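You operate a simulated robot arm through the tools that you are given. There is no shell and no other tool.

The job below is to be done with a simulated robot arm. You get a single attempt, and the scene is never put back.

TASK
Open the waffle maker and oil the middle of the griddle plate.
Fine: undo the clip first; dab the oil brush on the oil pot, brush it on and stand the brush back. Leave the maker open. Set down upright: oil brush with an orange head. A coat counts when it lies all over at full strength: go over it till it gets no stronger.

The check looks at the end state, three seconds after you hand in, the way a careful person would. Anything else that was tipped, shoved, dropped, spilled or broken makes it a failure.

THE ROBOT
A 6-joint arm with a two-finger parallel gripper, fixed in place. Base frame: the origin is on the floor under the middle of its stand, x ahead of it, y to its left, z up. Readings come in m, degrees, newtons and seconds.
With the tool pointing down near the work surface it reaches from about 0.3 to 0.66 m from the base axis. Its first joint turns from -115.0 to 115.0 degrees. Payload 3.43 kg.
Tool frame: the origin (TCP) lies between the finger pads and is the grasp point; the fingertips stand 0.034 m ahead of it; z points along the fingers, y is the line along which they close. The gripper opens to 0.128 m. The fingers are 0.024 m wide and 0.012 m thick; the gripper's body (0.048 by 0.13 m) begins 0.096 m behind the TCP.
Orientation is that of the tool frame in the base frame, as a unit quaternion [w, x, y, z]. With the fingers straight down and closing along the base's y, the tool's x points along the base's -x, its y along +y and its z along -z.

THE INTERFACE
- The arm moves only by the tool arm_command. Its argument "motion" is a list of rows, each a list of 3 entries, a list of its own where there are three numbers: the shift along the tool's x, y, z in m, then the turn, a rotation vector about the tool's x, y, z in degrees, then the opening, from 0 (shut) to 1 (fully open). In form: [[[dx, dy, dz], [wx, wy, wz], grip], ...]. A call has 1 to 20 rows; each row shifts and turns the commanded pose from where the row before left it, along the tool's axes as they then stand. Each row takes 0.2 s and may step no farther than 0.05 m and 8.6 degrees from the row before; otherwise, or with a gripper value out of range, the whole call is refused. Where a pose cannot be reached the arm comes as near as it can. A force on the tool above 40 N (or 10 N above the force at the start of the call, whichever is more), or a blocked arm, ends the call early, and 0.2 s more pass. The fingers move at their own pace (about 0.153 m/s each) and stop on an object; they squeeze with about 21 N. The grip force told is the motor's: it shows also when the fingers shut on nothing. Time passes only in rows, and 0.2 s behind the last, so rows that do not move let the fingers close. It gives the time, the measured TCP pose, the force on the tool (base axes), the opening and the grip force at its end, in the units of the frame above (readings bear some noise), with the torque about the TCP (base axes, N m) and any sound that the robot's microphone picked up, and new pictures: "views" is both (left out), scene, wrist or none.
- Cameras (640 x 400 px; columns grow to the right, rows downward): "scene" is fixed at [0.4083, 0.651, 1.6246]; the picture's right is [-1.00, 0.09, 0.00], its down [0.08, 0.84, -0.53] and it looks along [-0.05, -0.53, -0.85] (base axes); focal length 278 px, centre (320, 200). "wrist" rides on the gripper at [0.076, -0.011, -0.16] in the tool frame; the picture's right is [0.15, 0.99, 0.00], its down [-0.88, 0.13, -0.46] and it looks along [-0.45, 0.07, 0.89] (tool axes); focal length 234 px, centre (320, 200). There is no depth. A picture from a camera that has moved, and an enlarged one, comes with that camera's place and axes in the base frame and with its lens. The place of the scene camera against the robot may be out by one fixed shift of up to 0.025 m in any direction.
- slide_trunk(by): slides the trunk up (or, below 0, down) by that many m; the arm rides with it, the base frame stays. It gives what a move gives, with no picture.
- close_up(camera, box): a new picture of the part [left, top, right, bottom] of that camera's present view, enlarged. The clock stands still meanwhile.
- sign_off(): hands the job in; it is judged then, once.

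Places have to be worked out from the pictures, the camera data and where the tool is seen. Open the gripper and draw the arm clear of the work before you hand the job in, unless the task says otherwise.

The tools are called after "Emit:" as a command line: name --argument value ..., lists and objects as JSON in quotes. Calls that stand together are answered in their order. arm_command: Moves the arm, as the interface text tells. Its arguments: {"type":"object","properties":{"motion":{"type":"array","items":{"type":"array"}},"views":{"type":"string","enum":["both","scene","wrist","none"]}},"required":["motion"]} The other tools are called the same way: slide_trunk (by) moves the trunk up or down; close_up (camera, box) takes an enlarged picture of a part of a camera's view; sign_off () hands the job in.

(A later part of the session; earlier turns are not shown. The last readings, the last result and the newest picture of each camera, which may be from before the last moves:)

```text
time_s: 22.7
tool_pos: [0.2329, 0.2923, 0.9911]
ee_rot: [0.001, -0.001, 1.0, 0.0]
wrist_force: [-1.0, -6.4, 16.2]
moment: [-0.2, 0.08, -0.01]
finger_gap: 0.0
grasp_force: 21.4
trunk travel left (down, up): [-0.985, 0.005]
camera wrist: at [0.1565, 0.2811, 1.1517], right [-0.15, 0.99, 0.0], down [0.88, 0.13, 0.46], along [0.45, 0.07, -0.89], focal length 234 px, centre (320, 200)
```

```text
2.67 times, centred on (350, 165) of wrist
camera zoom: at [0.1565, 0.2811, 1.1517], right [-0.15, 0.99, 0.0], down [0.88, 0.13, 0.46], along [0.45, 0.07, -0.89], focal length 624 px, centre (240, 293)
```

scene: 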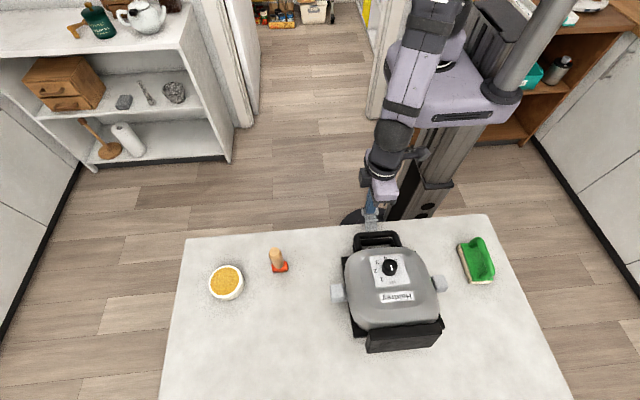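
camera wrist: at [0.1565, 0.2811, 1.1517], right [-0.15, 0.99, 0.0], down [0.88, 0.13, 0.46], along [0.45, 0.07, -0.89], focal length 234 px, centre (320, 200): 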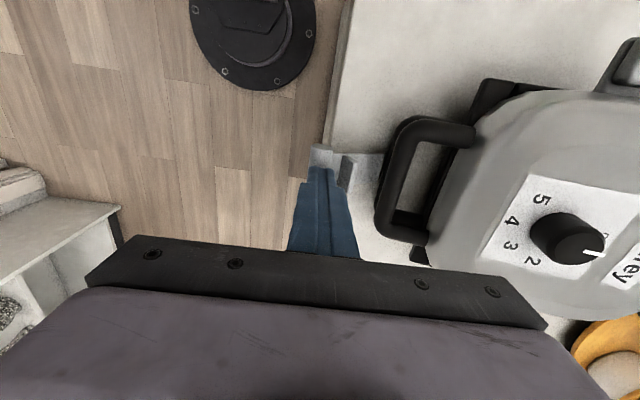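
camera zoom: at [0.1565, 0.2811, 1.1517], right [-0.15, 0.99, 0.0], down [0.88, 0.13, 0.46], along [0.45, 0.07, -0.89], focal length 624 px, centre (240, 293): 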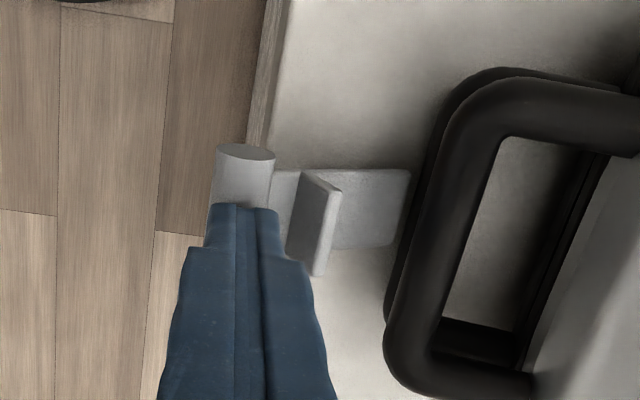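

The pressure is now tipping the maker: its hinge side is rising, so the clip has reached its end stop. I back off slowly, reversing the path so it settles gently.

Emit:
arm_command --motion '[[[0, 0.002, -0.005], [0, 0, 0], 0], [[0, 0.002, -0.005], [0, 0, 0], 0], [[0, 0.002, -0.005], [0, 0, 0], 0], [[0, 0.002, -0.005], [0, 0, 0], 0], [[0, 0, -0.005], [0, 0, 0], 0], [[0, 0, -0.01], [0, 0, 0], 0], [[0, 0, -0.03], [0, 0, 0], 0]]' --views "both"

Emit:
close_up --camera "wrist" --box '[250, 60, 490, 240]'

Emit:
close_up --camera "scene" --box '[310, 200, 470, 370]'

```text
time_s: 24.3
tool_pos: [0.2321, 0.3002, 1.0555]
ee_rot: [0.001, 0.0, 1.0, -0.001]
wrist_force: [-0.1, -0.5, -0.1]
moment: [0.0, -0.02, 0.01]
finger_gap: 0.0
grasp_force: 20.6
trunk travel left (down, up): [-0.985, 0.005]
camera wrist: at [0.157, 0.2893, 1.2173], right [-0.15, 0.99, 0.0], down [0.88, 0.13, 0.46], along [0.45, 0.07, -0.89], focal length 234 px, centre (320, 200)
```

scene: 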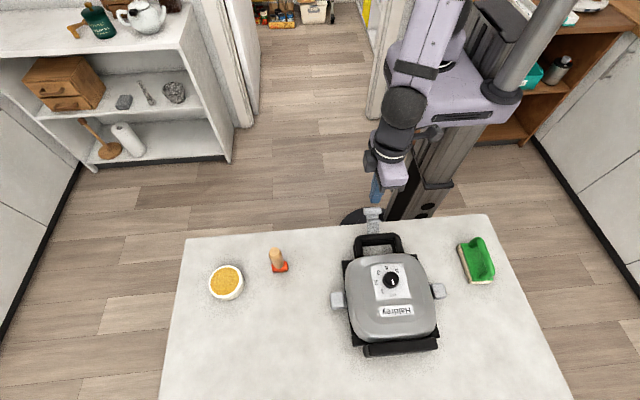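
wrist: 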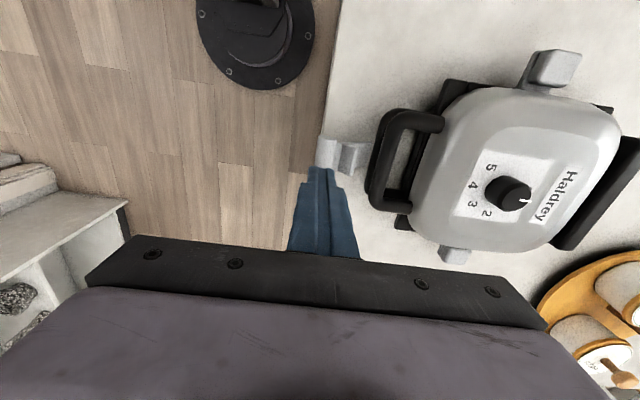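

```text
2.22 times, centred on (370, 150) of wrist
camera zoom: at [0.157, 0.2893, 1.2173], right [-0.15, 0.99, 0.0], down [0.88, 0.13, 0.46], along [0.45, 0.07, -0.89], focal length 520 px, centre (209, 311)
```

zoom: 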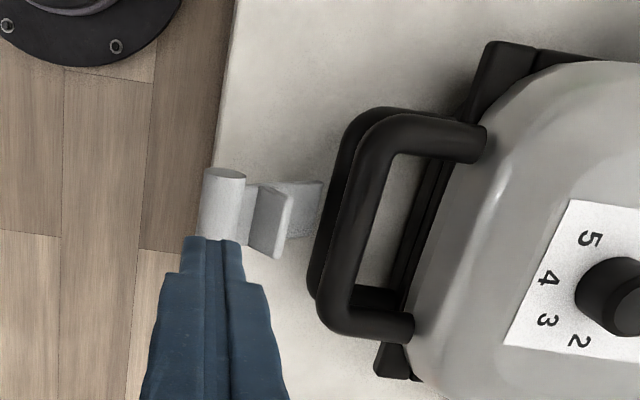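

```text
2.35 times, centred on (390, 285) of scene
camera zoom: at [0.4083, 0.651, 1.6246], right [-1.0, 0.09, 0.0], down [0.08, 0.84, -0.53], along [-0.05, -0.53, -0.85], focal length 653 px, centre (155, 0)
```

zoom: 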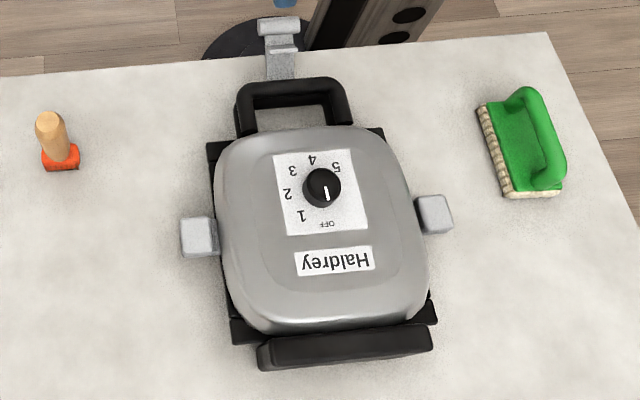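

The maker has settled flat again, only ~4 mm from where it was, and the clip now lies open at ~55°, well clear. I move above the upper handle bar with the fingers opened to straddle it along y.

Emit:
arm_command --motion '[[[0, 0.0, -0.03], [0, 0, 0], 0.2], [[0, 0.04, -0.02], [0, 0, 0], 0.4], [[0, 0.036, 0], [0, 0, 0], 0.4], [[0, 0, 0], [0, 0, 0], 0.4]]' --views "wrist"

Emit:
close_up --camera "wrist" --box '[250, 80, 410, 210]'

```text
time_s: 25.3
tool_pos: [0.2326, 0.375, 1.1065]
ee_rot: [0.0, 0.0, 1.0, -0.001]
wrist_force: [-0.2, 0.3, -0.6]
moment: [0.01, -0.01, -0.01]
finger_gap: 0.051
grasp_force: 0.0
trunk travel left (down, up): [-0.985, 0.005]
camera wrist: at [0.1575, 0.364, 1.2667], right [-0.15, 0.99, 0.0], down [0.88, 0.13, 0.46], along [0.45, 0.07, -0.89], focal length 234 px, centre (320, 200)
```

wrist: 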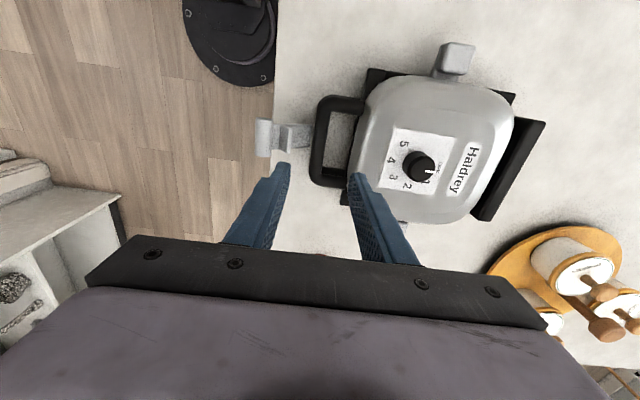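

```text
3.08 times, centred on (330, 145) of wrist
camera zoom: at [0.1575, 0.364, 1.2667], right [-0.15, 0.99, 0.0], down [0.88, 0.13, 0.46], along [0.45, 0.07, -0.89], focal length 720 px, centre (289, 369)
```

zoom: 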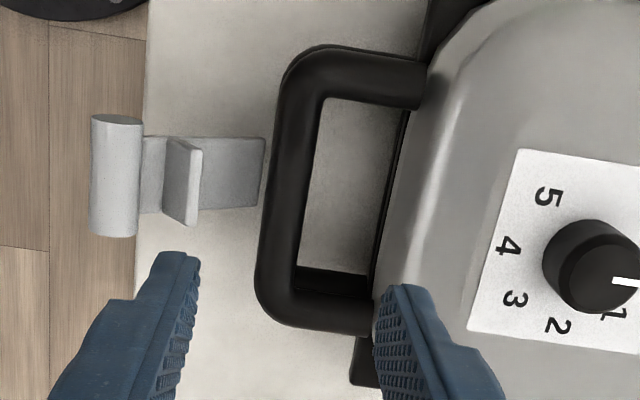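

The bar centre is at y≈0.3755, z≈0.968, square to the fingers. With a 36 mm opening the fingers clear the clip lip on one side and the lid on the other, so I descend and close on it.

Emit:
arm_command --motion '[[[0.004, 0.001, 0.03], [0, 0, 0], 0.28], [[0, 0, 0.03], [0, 0, 0], 0.28], [[0, 0, 0.03], [0, 0, 0], 0.28], [[0, 0, 0.02], [0, 0, 0], 0.28], [[0, 0, 0.004], [0, 0, 0], 0.28], [[0, 0, 0], [0, 0, 0], 0.28]]' --views "wrist"

Emit:
close_up --camera "wrist" --box '[250, 80, 410, 230]'

```text
time_s: 26.7
tool_pos: [0.2272, 0.3786, 0.9923]
ee_rot: [0.001, 0.0, 1.0, -0.001]
wrist_force: [0.2, -1.2, -1.0]
moment: [0.0, 0.01, -0.02]
finger_gap: 0.0358
grasp_force: 0.2
trunk travel left (down, up): [-0.985, 0.005]
camera wrist: at [0.152, 0.3677, 1.1524], right [-0.15, 0.99, 0.0], down [0.88, 0.13, 0.46], along [0.45, 0.07, -0.89], focal length 234 px, centre (320, 200)
```

wrist: 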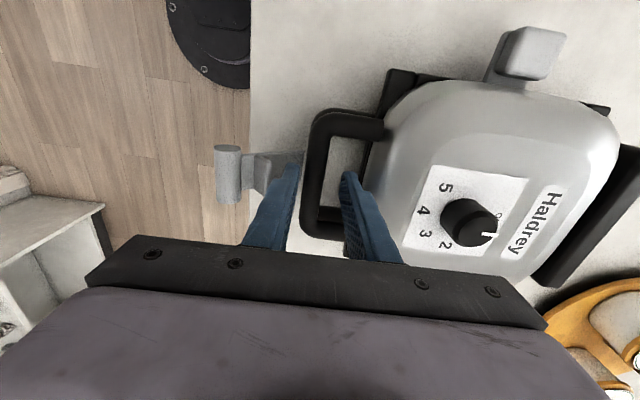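

```text
2.67 times, centred on (330, 155) of wrist
camera zoom: at [0.152, 0.3677, 1.1524], right [-0.15, 0.99, 0.0], down [0.88, 0.13, 0.46], along [0.45, 0.07, -0.89], focal length 624 px, centre (293, 320)
```

zoom: 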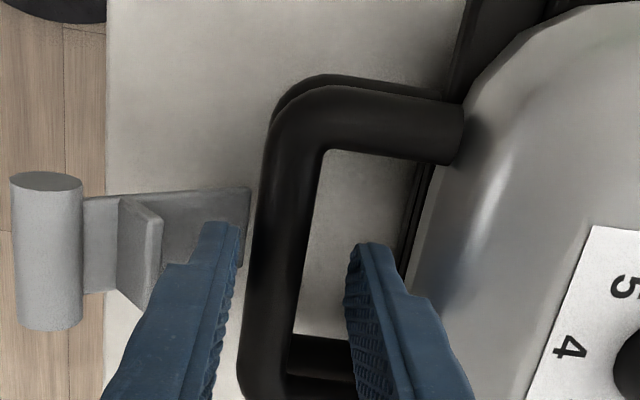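

The fingers straddle the upper bar correctly. I close on it.

Emit:
arm_command --motion '[[[0, -0.002, 0], [0, 0, 0], 0.15], [[0, 0, 0], [0, 0, 0], 0.0], [[0, 0, 0], [0, 0, 0], 0.0], [[0, 0, 0], [0, 0, 0], 0.0]]' --views "wrist"

Emit:
close_up --camera "wrist" --box '[250, 80, 410, 230]'

```text
time_s: 27.7
tool_pos: [0.2273, 0.3754, 0.9922]
ee_rot: [0.001, -0.001, 1.0, 0.0]
wrist_force: [0.6, -6.4, -0.6]
moment: [-0.25, -0.09, 0.01]
finger_gap: 0.0178
grasp_force: 21.3
trunk travel left (down, up): [-0.985, 0.005]
camera wrist: at [0.1524, 0.3647, 1.1528], right [-0.15, 0.99, 0.0], down [0.88, 0.13, 0.46], along [0.45, 0.07, -0.89], focal length 234 px, centre (320, 200)
```

wrist: 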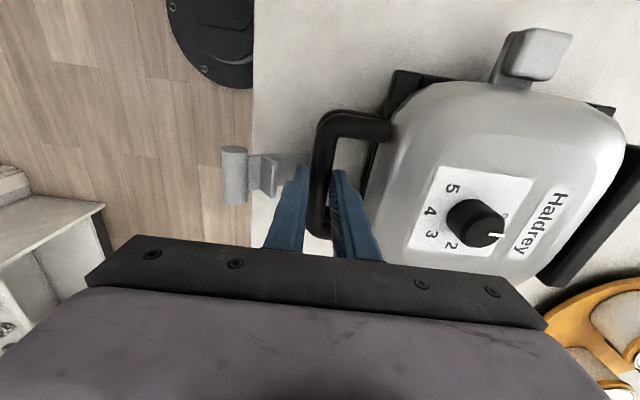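

```text
2.67 times, centred on (330, 155) of wrist
camera zoom: at [0.1524, 0.3647, 1.1528], right [-0.15, 0.99, 0.0], down [0.88, 0.13, 0.46], along [0.45, 0.07, -0.89], focal length 624 px, centre (293, 320)
```

zoom: 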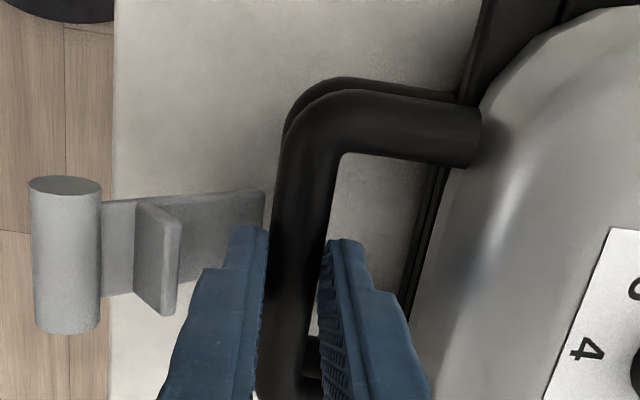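

I have the upper bar (gap 17.8 mm). I lift the lid gently along an arc about the rear hinge (estimated y≈0.61, z≈0.95), keeping the tool vertical, and check the forces.

Emit:
arm_command --motion '[[[0, 0.001, -0.0102], [0, 0, 0], 0], [[0, 0.001, -0.0102], [0, 0, 0], 0], [[0, 0.002, -0.01], [0, 0, 0], 0], [[0, 0.0022, -0.01], [0, 0, 0], 0]]' --views "both"

```text
time_s: 28.7
tool_pos: [0.2286, 0.3813, 1.0336]
ee_rot: [0.001, 0.0, 1.0, -0.001]
wrist_force: [-2.0, -3.3, 0.9]
moment: [-0.24, -0.18, 0.05]
finger_gap: 0.0177
grasp_force: 21.2
trunk travel left (down, up): [-0.985, 0.005]
camera wrist: at [0.1528, 0.3715, 1.1937], right [-0.15, 0.99, 0.0], down [0.88, 0.13, 0.46], along [0.45, 0.07, -0.89], focal length 234 px, centre (320, 200)
```

scene: 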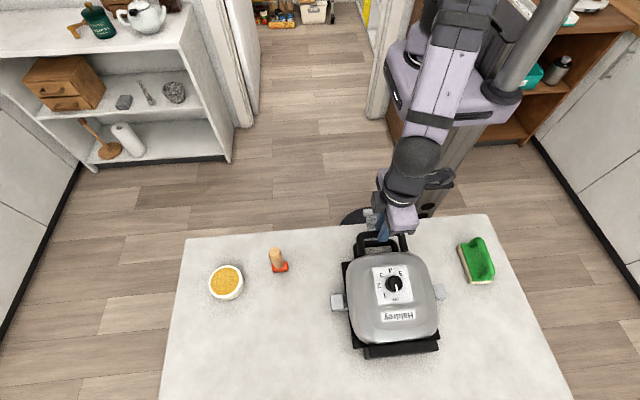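
wrist: 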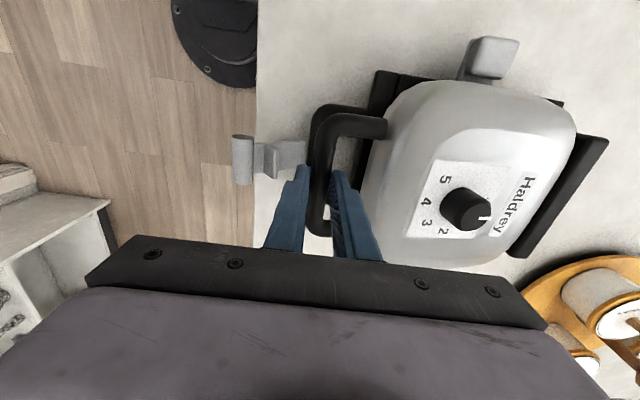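

The lid separates cleanly from the base with little force. I continue along the arc.

Emit:
arm_command --motion '[[[0, 0.006, -0.0197], [0, 0, 0], 0], [[0, 0.0077, -0.0191], [0, 0, 0], 0], [[0, 0.0093, -0.0183], [0, 0, 0], 0], [[0, 0.0108, -0.0175], [0, 0, 0], 0]]' --views "both"

```text
time_s: 29.7
tool_pos: [0.2274, 0.4158, 1.1085]
ee_rot: [0.001, 0.0, 1.0, -0.001]
wrist_force: [-0.8, -6.8, 0.4]
moment: [-0.37, -0.11, 0.03]
finger_gap: 0.0179
grasp_force: 21.1
trunk travel left (down, up): [-0.985, 0.005]
camera wrist: at [0.1529, 0.405, 1.2684], right [-0.15, 0.99, 0.0], down [0.88, 0.13, 0.46], along [0.45, 0.07, -0.89], focal length 234 px, centre (320, 200)
```

scene: 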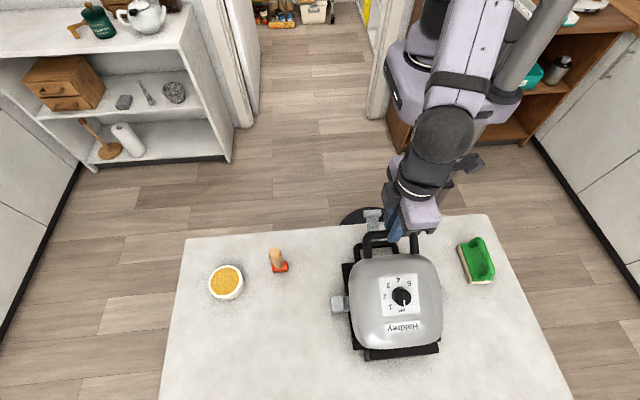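
wrist: 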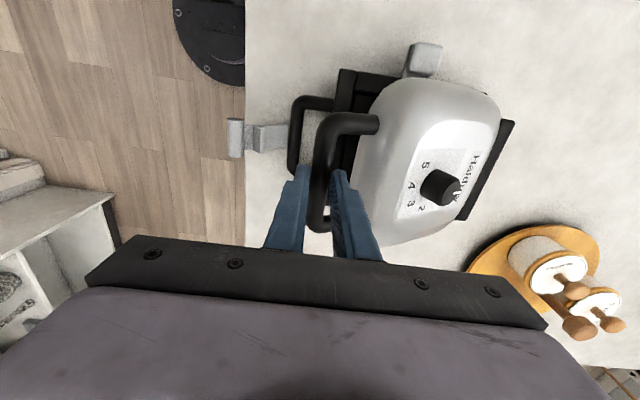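

It tracks well at about 30°, with a slight −y reaction. I continue with a small correction.

Emit:
arm_command --motion '[[[0, 0.0114, -0.0168], [0, 0, 0], 0], [[0, 0.0127, -0.0157], [0, 0, 0], 0], [[0, 0.014, -0.0145], [0, 0, 0], 0], [[0, 0.0155, -0.013], [0, 0, 0], 0], [[0, 0.0168, -0.0116], [0, 0, 0], 0]]' --views "both"

```text
time_s: 30.9
tool_pos: [0.2281, 0.4836, 1.181]
ee_rot: [0.002, 0.0, 1.0, 0.001]
wrist_force: [2.5, -8.2, 9.6]
moment: [-0.38, 0.13, -0.07]
finger_gap: 0.0163
grasp_force: 20.9
trunk travel left (down, up): [-0.985, 0.005]
camera wrist: at [0.1526, 0.4724, 1.342], right [-0.15, 0.99, 0.0], down [0.88, 0.13, 0.46], along [0.45, 0.07, -0.89], focal length 234 px, centre (320, 200)
```

scene: 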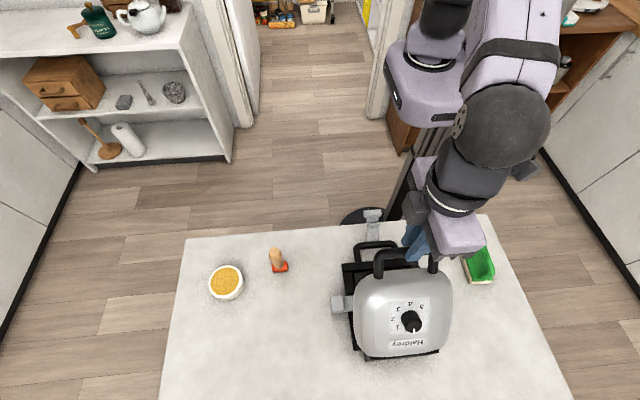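
wrist: 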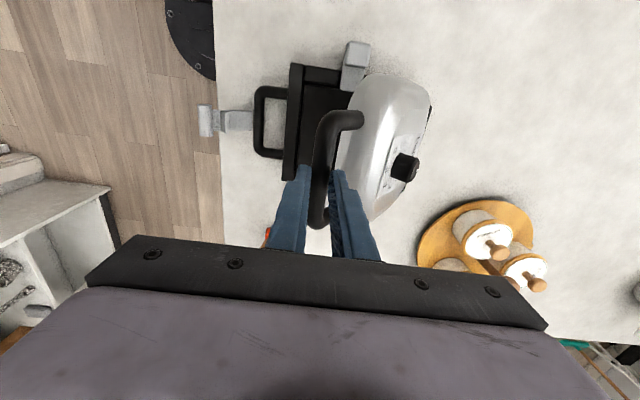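

The gap has dropped to 16.3 mm with an outward reaction, so the bar may be sliding toward the fingertips. I look closely before continuing.

Emit:
close_up --camera "wrist" --box '[250, 40, 450, 240]'

Emit:
close_up --camera "scene" --box '[330, 200, 490, 370]'

```text
2.00 times, centred on (350, 140) of wrist
camera zoom: at [0.1526, 0.4724, 1.342], right [-0.15, 0.99, 0.0], down [0.88, 0.13, 0.46], along [0.45, 0.07, -0.89], focal length 468 px, centre (260, 320)
```

zoom: 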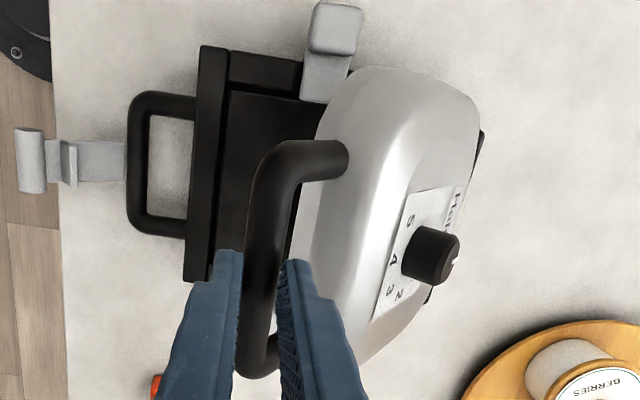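

```text
2.35 times, centred on (410, 285) of scene
camera zoom: at [0.4083, 0.651, 1.6246], right [-1.0, 0.09, 0.0], down [0.08, 0.84, -0.53], along [-0.05, -0.53, -0.85], focal length 653 px, centre (108, 0)
```

zoom: 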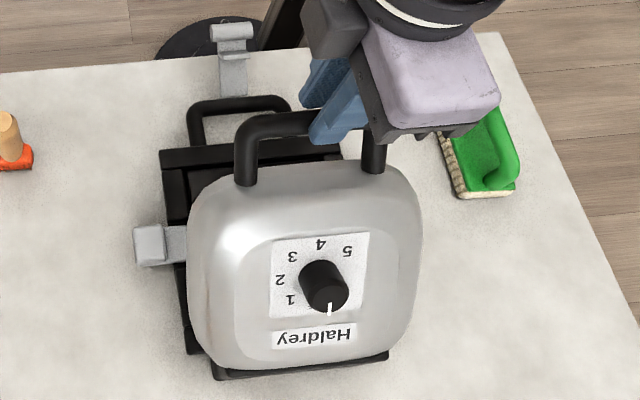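

The scene view shows the fingertips have ridden up to about bar centre, so the true arc is slightly tighter (hinge y≈0.60). I push on mostly in +y with less rise so the fingers re-seat deeper on the bar.

Emit:
arm_command --motion '[[[0, 0.011, -0.001], [0, 0, 0], 0], [[0, 0.011, -0.0015], [0, 0, 0], 0], [[0, 0.018, -0.004], [0, 0, 0], 0]]' --views "both"

Emit:
close_up --camera "scene" --box '[330, 200, 490, 370]'

```text
time_s: 31.7
tool_pos: [0.2276, 0.5266, 1.1847]
ee_rot: [0.001, 0.0, 1.0, 0.001]
wrist_force: [0.5, -6.8, 8.3]
moment: [-0.27, 0.24, -0.01]
finger_gap: 0.0157
grasp_force: 21.5
trunk travel left (down, up): [-0.985, 0.005]
camera wrist: at [0.1521, 0.5152, 1.3459], right [-0.15, 0.99, 0.0], down [0.88, 0.13, 0.46], along [0.45, 0.07, -0.89], focal length 234 px, centre (320, 200)
```

scene: 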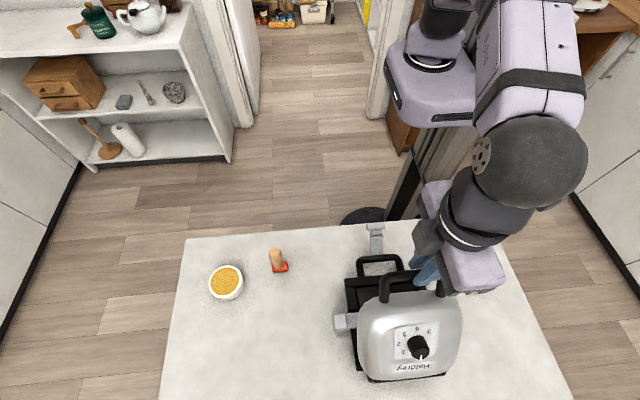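
wrist: 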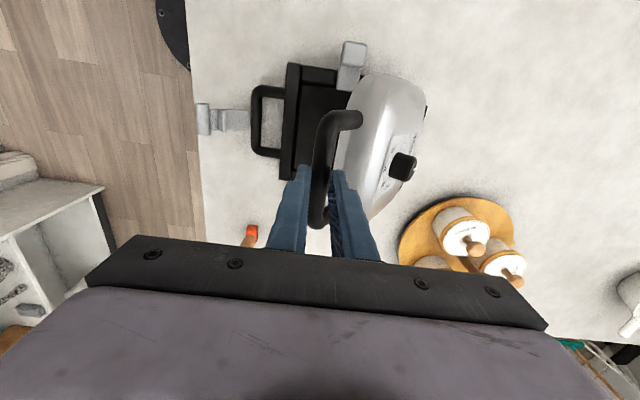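

```text
2.35 times, centred on (410, 285) of scene
camera zoom: at [0.4083, 0.651, 1.6246], right [-1.0, 0.09, 0.0], down [0.08, 0.84, -0.53], along [-0.05, -0.53, -0.85], focal length 653 px, centre (108, 0)
```

zoom: 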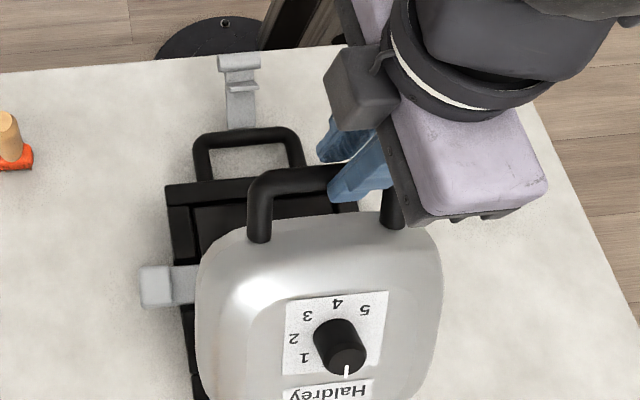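

The base itself was dragged in +y by about 4 cm while the lid stayed at ~55°, so the lid seems to be at its stop. I stop pushing, relax the fingers slightly with the bar still caged, and see whether the lid holds by itself.

Emit:
arm_command --motion '[[[0, -0.004, 0.002], [0, 0, 0], 0.1], [[0, 0, 0], [0, 0, 0], 0.2], [[0, 0, 0], [0, 0, 0], 0.25], [[0, 0, 0], [0, 0, 0], 0.25]]' --views "both"

Emit:
close_up --camera "wrist" --box '[230, 40, 450, 240]'

```text
time_s: 32.7
tool_pos: [0.2278, 0.5224, 1.1832]
ee_rot: [0.001, 0.001, 1.0, 0.0]
wrist_force: [-0.7, 0.0, -0.2]
moment: [0.01, -0.02, 0.02]
finger_gap: 0.0321
grasp_force: 0.1
trunk travel left (down, up): [-0.985, 0.005]
camera wrist: at [0.152, 0.5125, 1.3434], right [-0.15, 0.99, 0.0], down [0.88, 0.13, 0.46], along [0.45, 0.07, -0.89], focal length 234 px, centre (320, 200)
```

scene: 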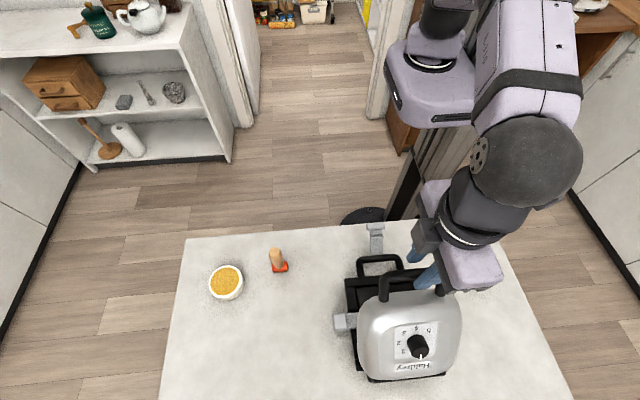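
wrist: 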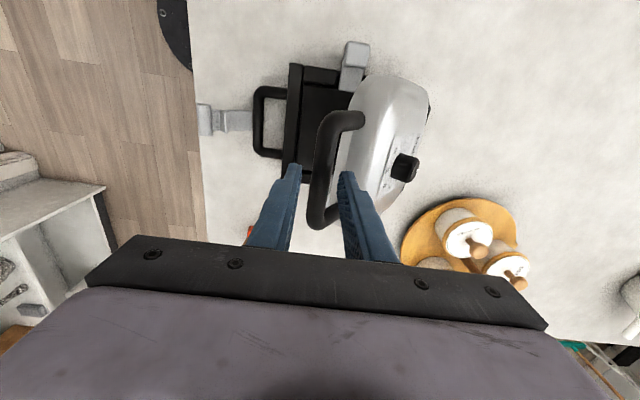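

```text
2.00 times, centred on (340, 140) of wrist
camera zoom: at [0.152, 0.5125, 1.3434], right [-0.15, 0.99, 0.0], down [0.88, 0.13, 0.46], along [0.45, 0.07, -0.89], focal length 468 px, centre (280, 320)
```

zoom: 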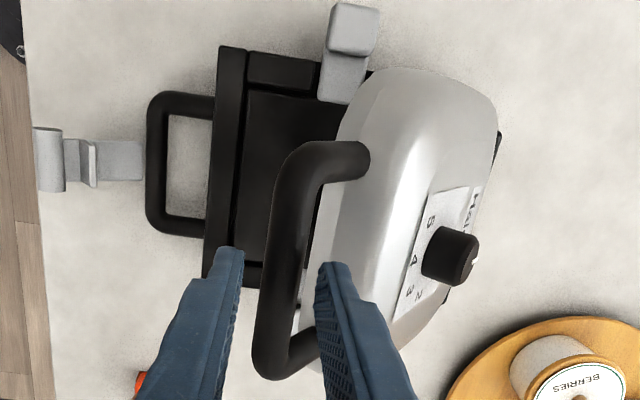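

The lid stays up by itself at ~55° with no force, so that is its open stop. I lift the fingers off the bar, back away toward the robot, and turn the tool to view the open plate.

Emit:
arm_command --motion '[[[0, 0, -0.02], [0, 0, 0], 0.25], [[0, 0, -0.03], [0, 0, 0], 0.25], [[0, -0.01, -0.03], [0, 0, 0], 0.3], [[0, -0.04, 0], [0, 0, 0], 0.3], [[0, -0.04, 0], [0, 0, -8], 0.3], [[0, -0.04, 0], [0, 0, -8], 0.3], [[0, -0.04, 0], [0, 0, -8], 0.3], [[0, 0, 0], [0, 0, -8.2], 0.3], [[0, 0, 0], [0, 0, -8.2], 0.3], [[0, 0, 0], [0, 0, -8.2], 0.3], [[0, 0, 0], [0, 0, -8.2], 0.3], [[0, 0, 0], [0, 0, -8.2], 0.3], [[0, 0, 0], [0, 0, -8.2], 0.3], [[0, 0, 0], [0, 0, -8.2], 0.3], [[0, 0, 0], [0, 0, -8.2], 0.3]]' --views "both"

Emit:
close_up --camera "wrist" --box '[200, 100, 440, 250]'

```text
time_s: 35.9
tool_pos: [0.2447, 0.3551, 1.2636]
ee_rot: [0.0, -0.706, 0.708, -0.001]
wrist_force: [0.7, 0.0, -0.3]
moment: [-0.01, 0.0, -0.02]
finger_gap: 0.0384
grasp_force: 0.1
trunk travel left (down, up): [-0.985, 0.005]
camera wrist: at [0.2564, 0.2796, 1.4245], right [-0.99, -0.14, 0.0], down [-0.13, 0.88, 0.45], along [-0.06, 0.45, -0.89], focal length 234 px, centre (320, 200)
```

scene: 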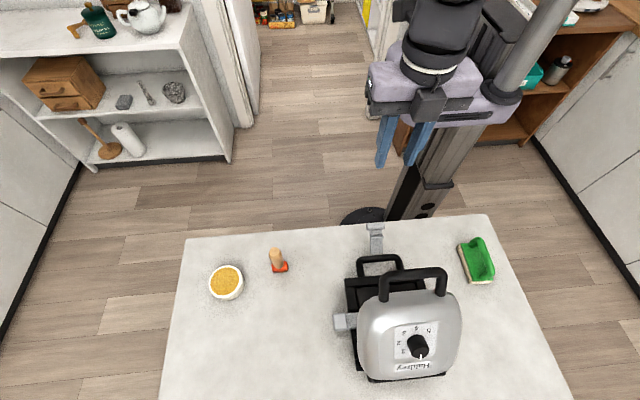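
wrist: 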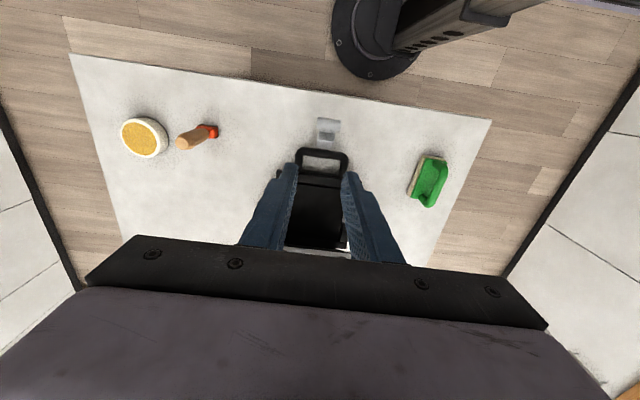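

```text
2.67 times, centred on (320, 175) of wrist
camera zoom: at [0.2564, 0.2796, 1.4245], right [-0.99, -0.14, 0.0], down [-0.13, 0.88, 0.45], along [-0.06, 0.45, -0.89], focal length 624 px, centre (320, 267)
```

zoom: 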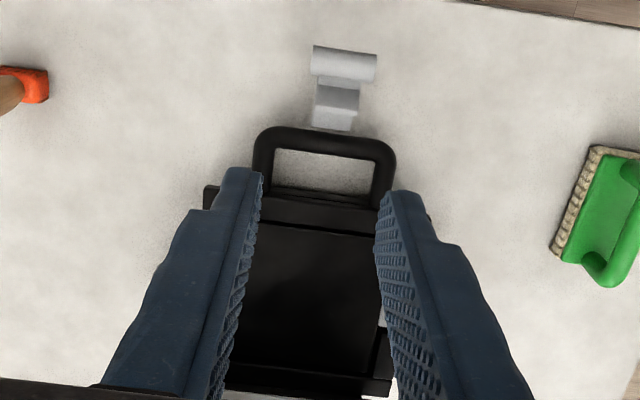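

The plate is visible and the lid holds. The base sits ~4 cm further out than before, so I will draw it back by its lower loop: +y finger inside the loop, −y finger well in front of the clip, fully open. First I turn the yaw back and hover.

Emit:
arm_command --motion '[[[0, 0, 0], [0, 0, 8.2], 1], [[0, 0, 0], [0, 0, 8.2], 1], [[0, 0, 0], [0, 0, 8.2], 1], [[0, 0, 0], [0, 0, 8.2], 1], [[0, 0, 0], [0, 0, 8.2], 1], [[0, 0, 0], [0, 0, 8.2], 1], [[0, 0, 0], [0, 0, 8.2], 1], [[0, 0, 0], [0, 0, 8.2], 1], [[0, 0, 0], [0, 0, 8.2], 1], [[0, 0, 0], [0, 0, 8.2], 1], [[0, 0, 0], [0, 0, 7.9], 1], [[0.005, 0.006, 0.04], [0, 0, 0], 1], [[0.004, 0.005, 0.04], [0, 0, 0], 1], [[0, 0, 0.04], [0, 0, 0], 1], [[0, 0, 0.04], [0, 0, 0], 1], [[0, 0, 0], [0, 0, 0], 1]]' --views "wrist"

Emit:
close_up --camera "wrist" --box '[220, 60, 460, 230]'

```text
time_s: 39.3
tool_pos: [0.2361, 0.3649, 1.1024]
ee_rot: [0.0, 0.003, 1.0, -0.001]
wrist_force: [-0.6, 0.1, -0.4]
moment: [0.03, 0.02, 0.0]
finger_gap: 0.1279
grasp_force: 0.0
trunk travel left (down, up): [-0.985, 0.005]
camera wrist: at [0.1595, 0.3543, 1.2632], right [-0.14, 0.99, 0.0], down [0.88, 0.13, 0.46], along [0.45, 0.06, -0.89], focal length 234 px, centre (320, 200)
```

wrist: 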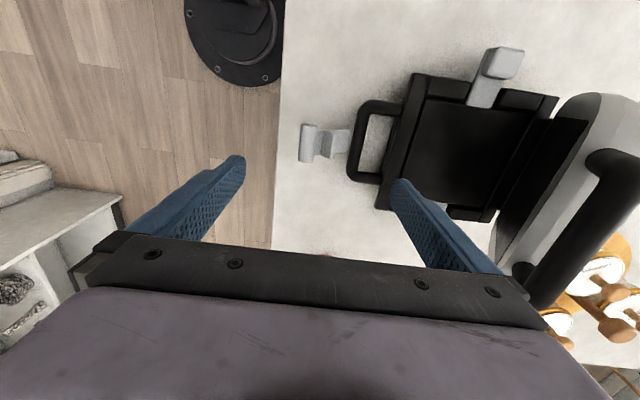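

```text
2.35 times, centred on (340, 145) of wrist
camera zoom: at [0.1595, 0.3543, 1.2632], right [-0.14, 0.99, 0.0], down [0.88, 0.13, 0.46], along [0.45, 0.06, -0.89], focal length 551 px, centre (273, 329)
```

zoom: 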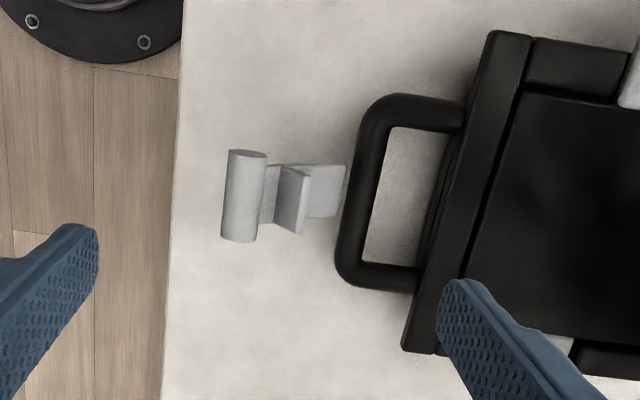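

The pot's oil surface triangulates to about (0.593, 0.429, 0.95). The loop opening is near y≈0.447. I step down to just above the loop and look again to fix its height before inserting the finger.

Emit:
arm_command --motion '[[[0, 0.012, 0.03], [0, 0, 0], 1], [[0, 0, 0.04], [0, 0, 0], 1], [[0, 0, 0.035], [0, 0, 0], 1], [[0, 0, 0], [0, 0, 0], 1]]' --views "both"

Emit:
close_up --camera "wrist" --box '[230, 60, 470, 230]'

Emit:
close_up --camera "scene" --box '[330, 190, 470, 300]'

```text
time_s: 40.3
tool_pos: [0.2351, 0.3776, 0.9965]
ee_rot: [0.001, 0.002, 1.0, 0.0]
wrist_force: [0.8, -0.3, -0.8]
moment: [0.01, 0.03, 0.02]
finger_gap: 0.1279
grasp_force: 0.0
trunk travel left (down, up): [-0.985, 0.005]
camera wrist: at [0.1596, 0.3666, 1.1578], right [-0.14, 0.99, 0.0], down [0.88, 0.13, 0.46], along [0.45, 0.06, -0.89], focal length 234 px, centre (320, 200)
```

scene: 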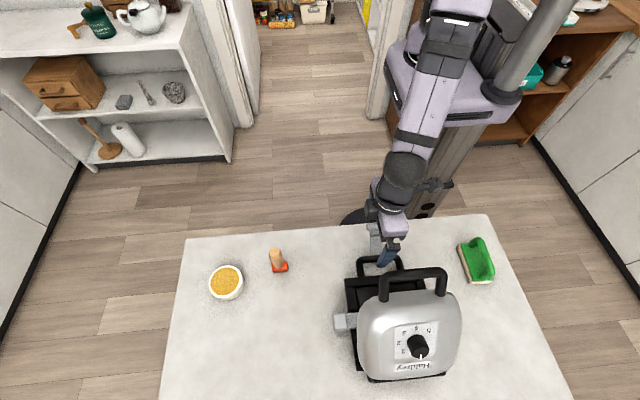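
wrist: 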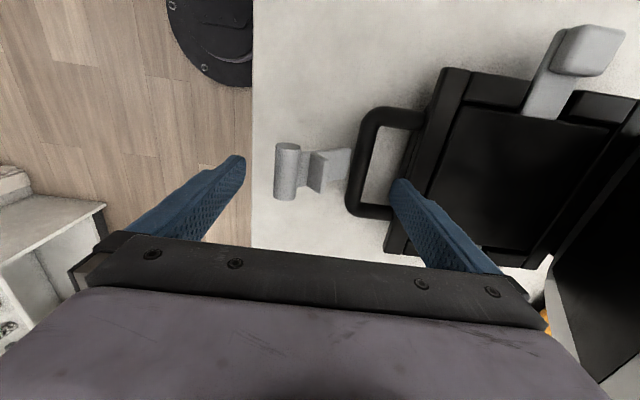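

```text
2.35 times, centred on (350, 145) of wrist
camera zoom: at [0.1596, 0.3666, 1.1578], right [-0.14, 0.99, 0.0], down [0.88, 0.13, 0.46], along [0.45, 0.06, -0.89], focal length 551 px, centre (249, 329)
```

zoom: 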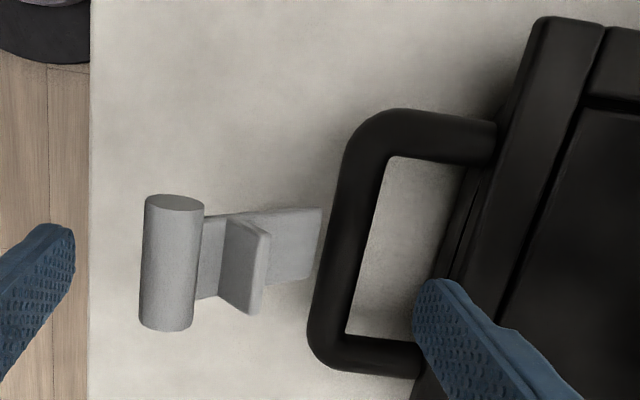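

```text
3.64 times, centred on (400, 245) of scene
camera zoom: at [0.4083, 0.651, 1.6246], right [-1.0, 0.09, 0.0], down [0.08, 0.84, -0.53], along [-0.05, -0.53, -0.85], focal length 1009 px, centre (29, 36)
```

zoom: 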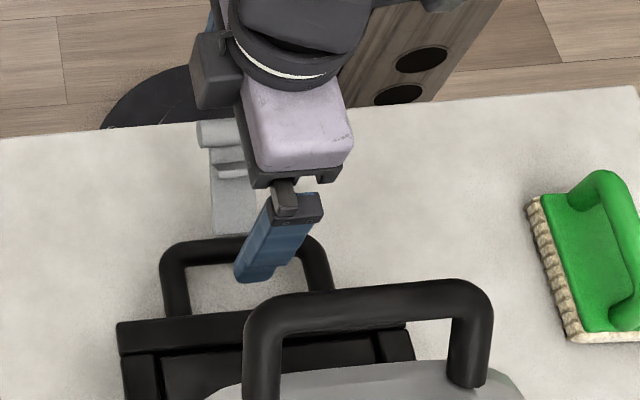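

The loop's inner edge comes out at y≈0.428, z≈0.93, with the opening running to y≈0.456. I centre the +y finger in it, lower the tip to z≈0.925, then pull slowly toward −y.

Emit:
arm_command --motion '[[[0, -0.005, 0.0], [0, 0, 0], 1], [[0, 0, 0.015], [0, 0, 0], 1], [[0, 0, 0.012], [0, 0, 0], 1], [[0, 0, 0.009], [0, 0, 0], 1], [[0, 0, 0], [0, 0, 0], 1]]' --views "wrist"

Emit:
close_up --camera "wrist" --box '[230, 60, 470, 230]'

```text
time_s: 41.5
tool_pos: [0.237, 0.3733, 0.9622]
ee_rot: [0.001, 0.001, 1.0, -0.001]
wrist_force: [-0.4, -1.0, -0.1]
moment: [-0.01, -0.01, 0.02]
finger_gap: 0.128
grasp_force: 0.0
trunk travel left (down, up): [-0.985, 0.005]
camera wrist: at [0.1609, 0.3629, 1.1236], right [-0.14, 0.99, 0.0], down [0.88, 0.13, 0.46], along [0.45, 0.06, -0.89], focal length 234 px, centre (320, 200)
```

wrist: 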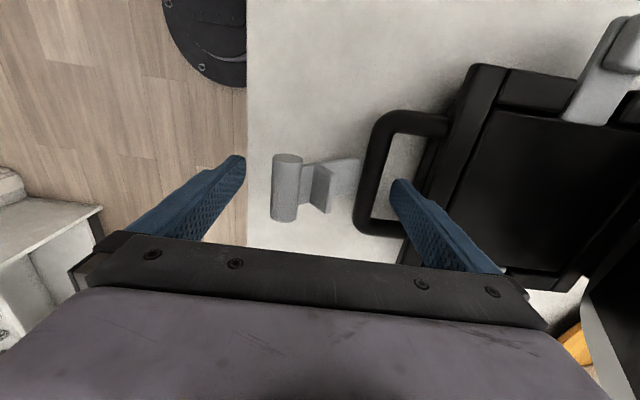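

```text
2.35 times, centred on (350, 145) of wrist
camera zoom: at [0.1609, 0.3629, 1.1236], right [-0.14, 0.99, 0.0], down [0.88, 0.13, 0.46], along [0.45, 0.06, -0.89], focal length 551 px, centre (249, 329)
```

zoom: 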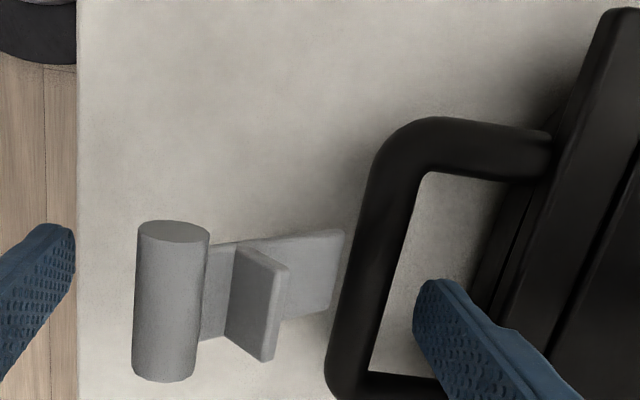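

The finger is inside the loop with clearance on both sides. I lower 5 mm more and pull gently in −y.

Emit:
arm_command --motion '[[[0, 0, 0.005], [0, 0, 0], 1], [[0, -0.006, 0], [0, 0, 0], 1], [[0, -0.006, 0], [0, 0, 0], 1], [[0, -0.006, 0], [0, 0, 0], 1], [[0, -0.006, 0], [0, 0, 0], 1], [[0, -0.006, 0], [0, 0, 0], 1], [[0, -0.006, 0], [0, 0, 0], 1], [[0, 0, 0], [0, 0, 0], 1]]' --views "both"

Emit:
close_up --camera "scene" --box '[310, 200, 470, 370]'

```text
time_s: 43.3
tool_pos: [0.2355, 0.3363, 0.9581]
ee_rot: [0.002, 0.003, 1.0, -0.002]
wrist_force: [0.4, 5.2, -1.9]
moment: [0.01, -0.05, -0.07]
finger_gap: 0.1283
grasp_force: 0.2
trunk travel left (down, up): [-0.985, 0.005]
camera wrist: at [0.1606, 0.3263, 1.1179], right [-0.14, 0.99, 0.0], down [0.88, 0.13, 0.46], along [0.45, 0.06, -0.89], focal length 234 px, centre (320, 200)
```

scene: 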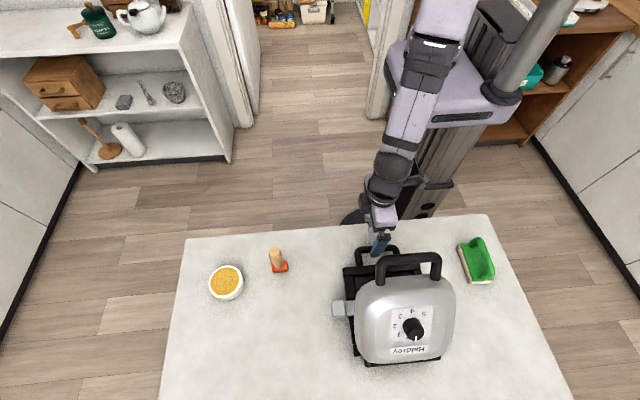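
wrist: 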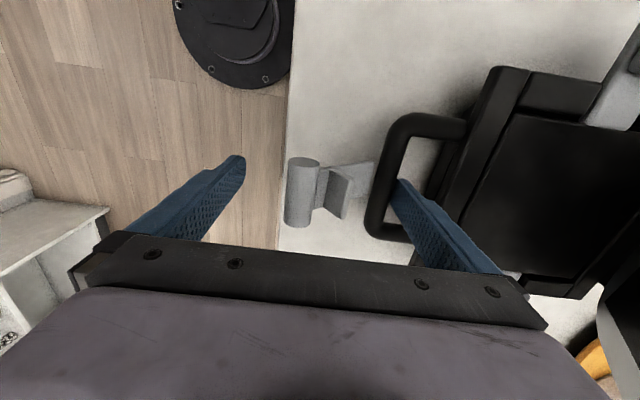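

```text
2.35 times, centred on (390, 285) of scene
camera zoom: at [0.4083, 0.651, 1.6246], right [-1.0, 0.09, 0.0], down [0.08, 0.84, -0.53], along [-0.05, -0.53, -0.85], focal length 653 px, centre (155, 0)
```

zoom: 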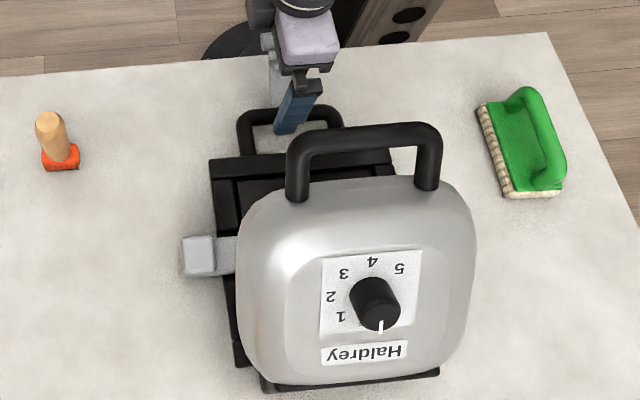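

The maker slides smoothly at ~5 N. Compared with the first picture it is still ~24 mm out, so I continue.

Emit:
arm_command --motion '[[[0, -0.006, 0], [0, 0, 0], 1], [[0, -0.006, 0], [0, 0, 0], 1], [[0, -0.006, 0], [0, 0, 0], 1], [[0, -0.004, 0], [0, 0, 0], 1], [[0, 0, 0], [0, 0, 0], 1]]' --views "scene"

Emit:
close_up --camera "scene" --box '[310, 200, 470, 370]'

```text
time_s: 44.5
tool_pos: [0.2355, 0.3148, 0.957]
ee_rot: [0.001, 0.002, 1.0, 0.0]
wrist_force: [1.1, 6.5, 0.1]
moment: [0.23, -0.07, -0.1]
finger_gap: 0.1279
grasp_force: 0.0
trunk travel left (down, up): [-0.985, 0.005]
```

scene: 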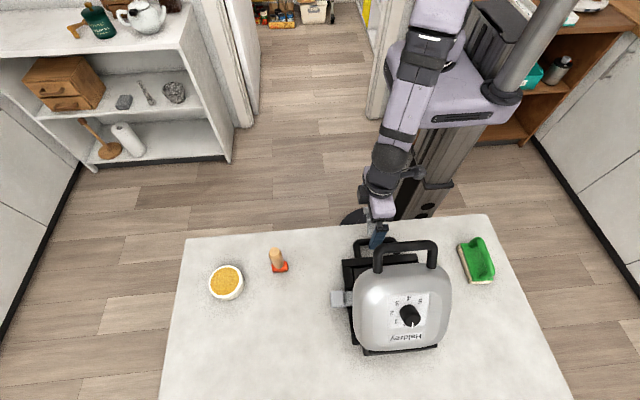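

```text
2.35 times, centred on (390, 285) of scene
camera zoom: at [0.4083, 0.651, 1.6246], right [-1.0, 0.09, 0.0], down [0.08, 0.84, -0.53], along [-0.05, -0.53, -0.85], focal length 653 px, centre (155, 0)
```

zoom: 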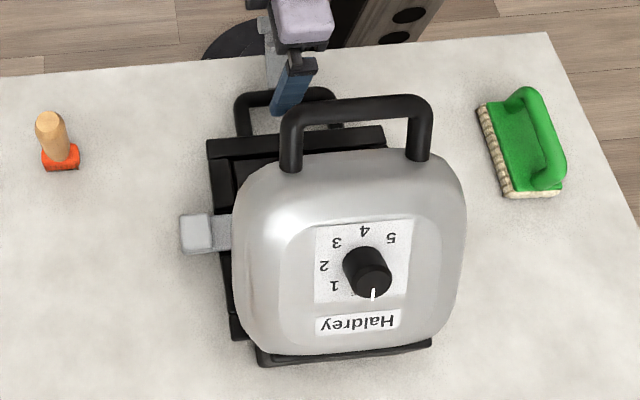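

The left block and base corners now match the first picture, so the maker is back in place. I release the loop and lift clear.

Emit:
arm_command --motion '[[[0, 0.008, 0], [0, 0, 0], 1], [[0, 0, -0.02], [0, 0, 0], 1], [[0, 0, -0.04], [0, 0, 0], 1], [[0, 0, -0.045], [0, 0, 0], 1], [[0, 0, -0.045], [0, 0, 0], 1], [[-0.03, -0.01, -0.02], [0, 0, 0], 0.6], [[0, 0, 0], [0, 0, 0], 0.6]]' --views "both"

Emit:
close_up --camera "scene" --box '[310, 200, 470, 370]'

Emit:
close_up --camera "wrist" --box '[300, 60, 560, 250]'

```text
time_s: 46.1
tool_pos: [0.2636, 0.3127, 1.1291]
ee_rot: [0.001, 0.002, 1.0, 0.0]
wrist_force: [0.2, 0.7, 0.5]
moment: [-0.01, -0.02, 0.01]
finger_gap: 0.0766
grasp_force: 0.0
trunk travel left (down, up): [-0.985, 0.005]
camera wrist: at [0.188, 0.3035, 1.2894], right [-0.14, 0.99, 0.0], down [0.88, 0.13, 0.46], along [0.45, 0.06, -0.89], focal length 234 px, centre (320, 200)
```

scene: 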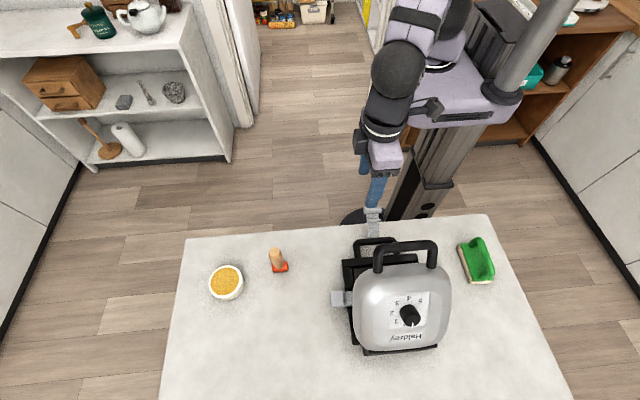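
wrist: 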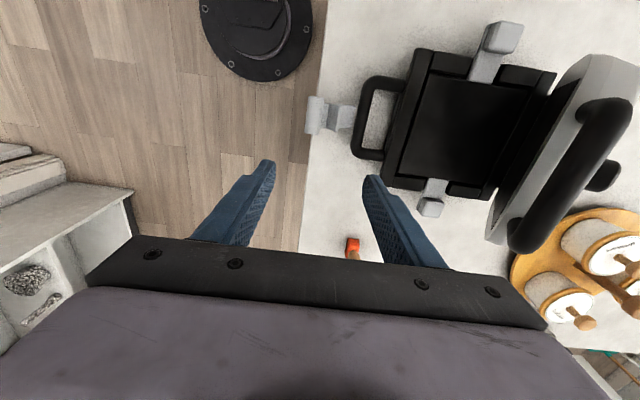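

```text
2.35 times, centred on (390, 285) of scene
camera zoom: at [0.4083, 0.651, 1.6246], right [-1.0, 0.09, 0.0], down [0.08, 0.84, -0.53], along [-0.05, -0.53, -0.85], focal length 653 px, centre (155, 0)
```

zoom: 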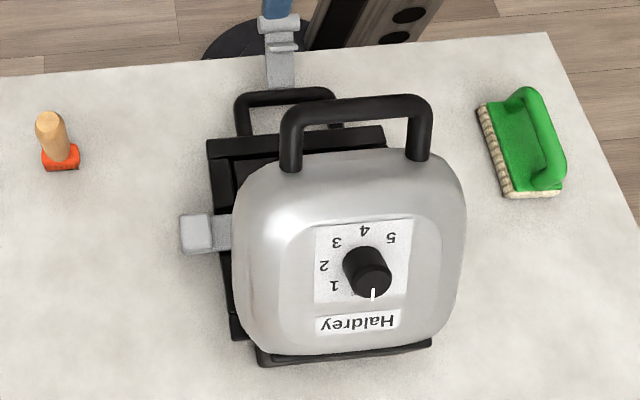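

```text
2.11 times, centred on (430, 155) of wrist
camera zoom: at [0.188, 0.3035, 1.2894], right [-0.14, 0.99, 0.0], down [0.88, 0.13, 0.46], along [0.45, 0.06, -0.89], focal length 493 px, centre (88, 295)
```

zoom: 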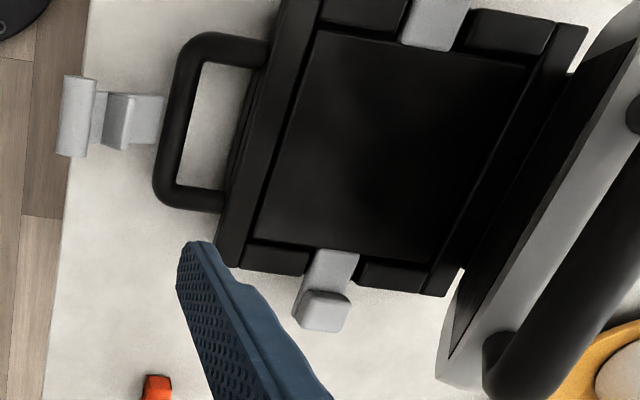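

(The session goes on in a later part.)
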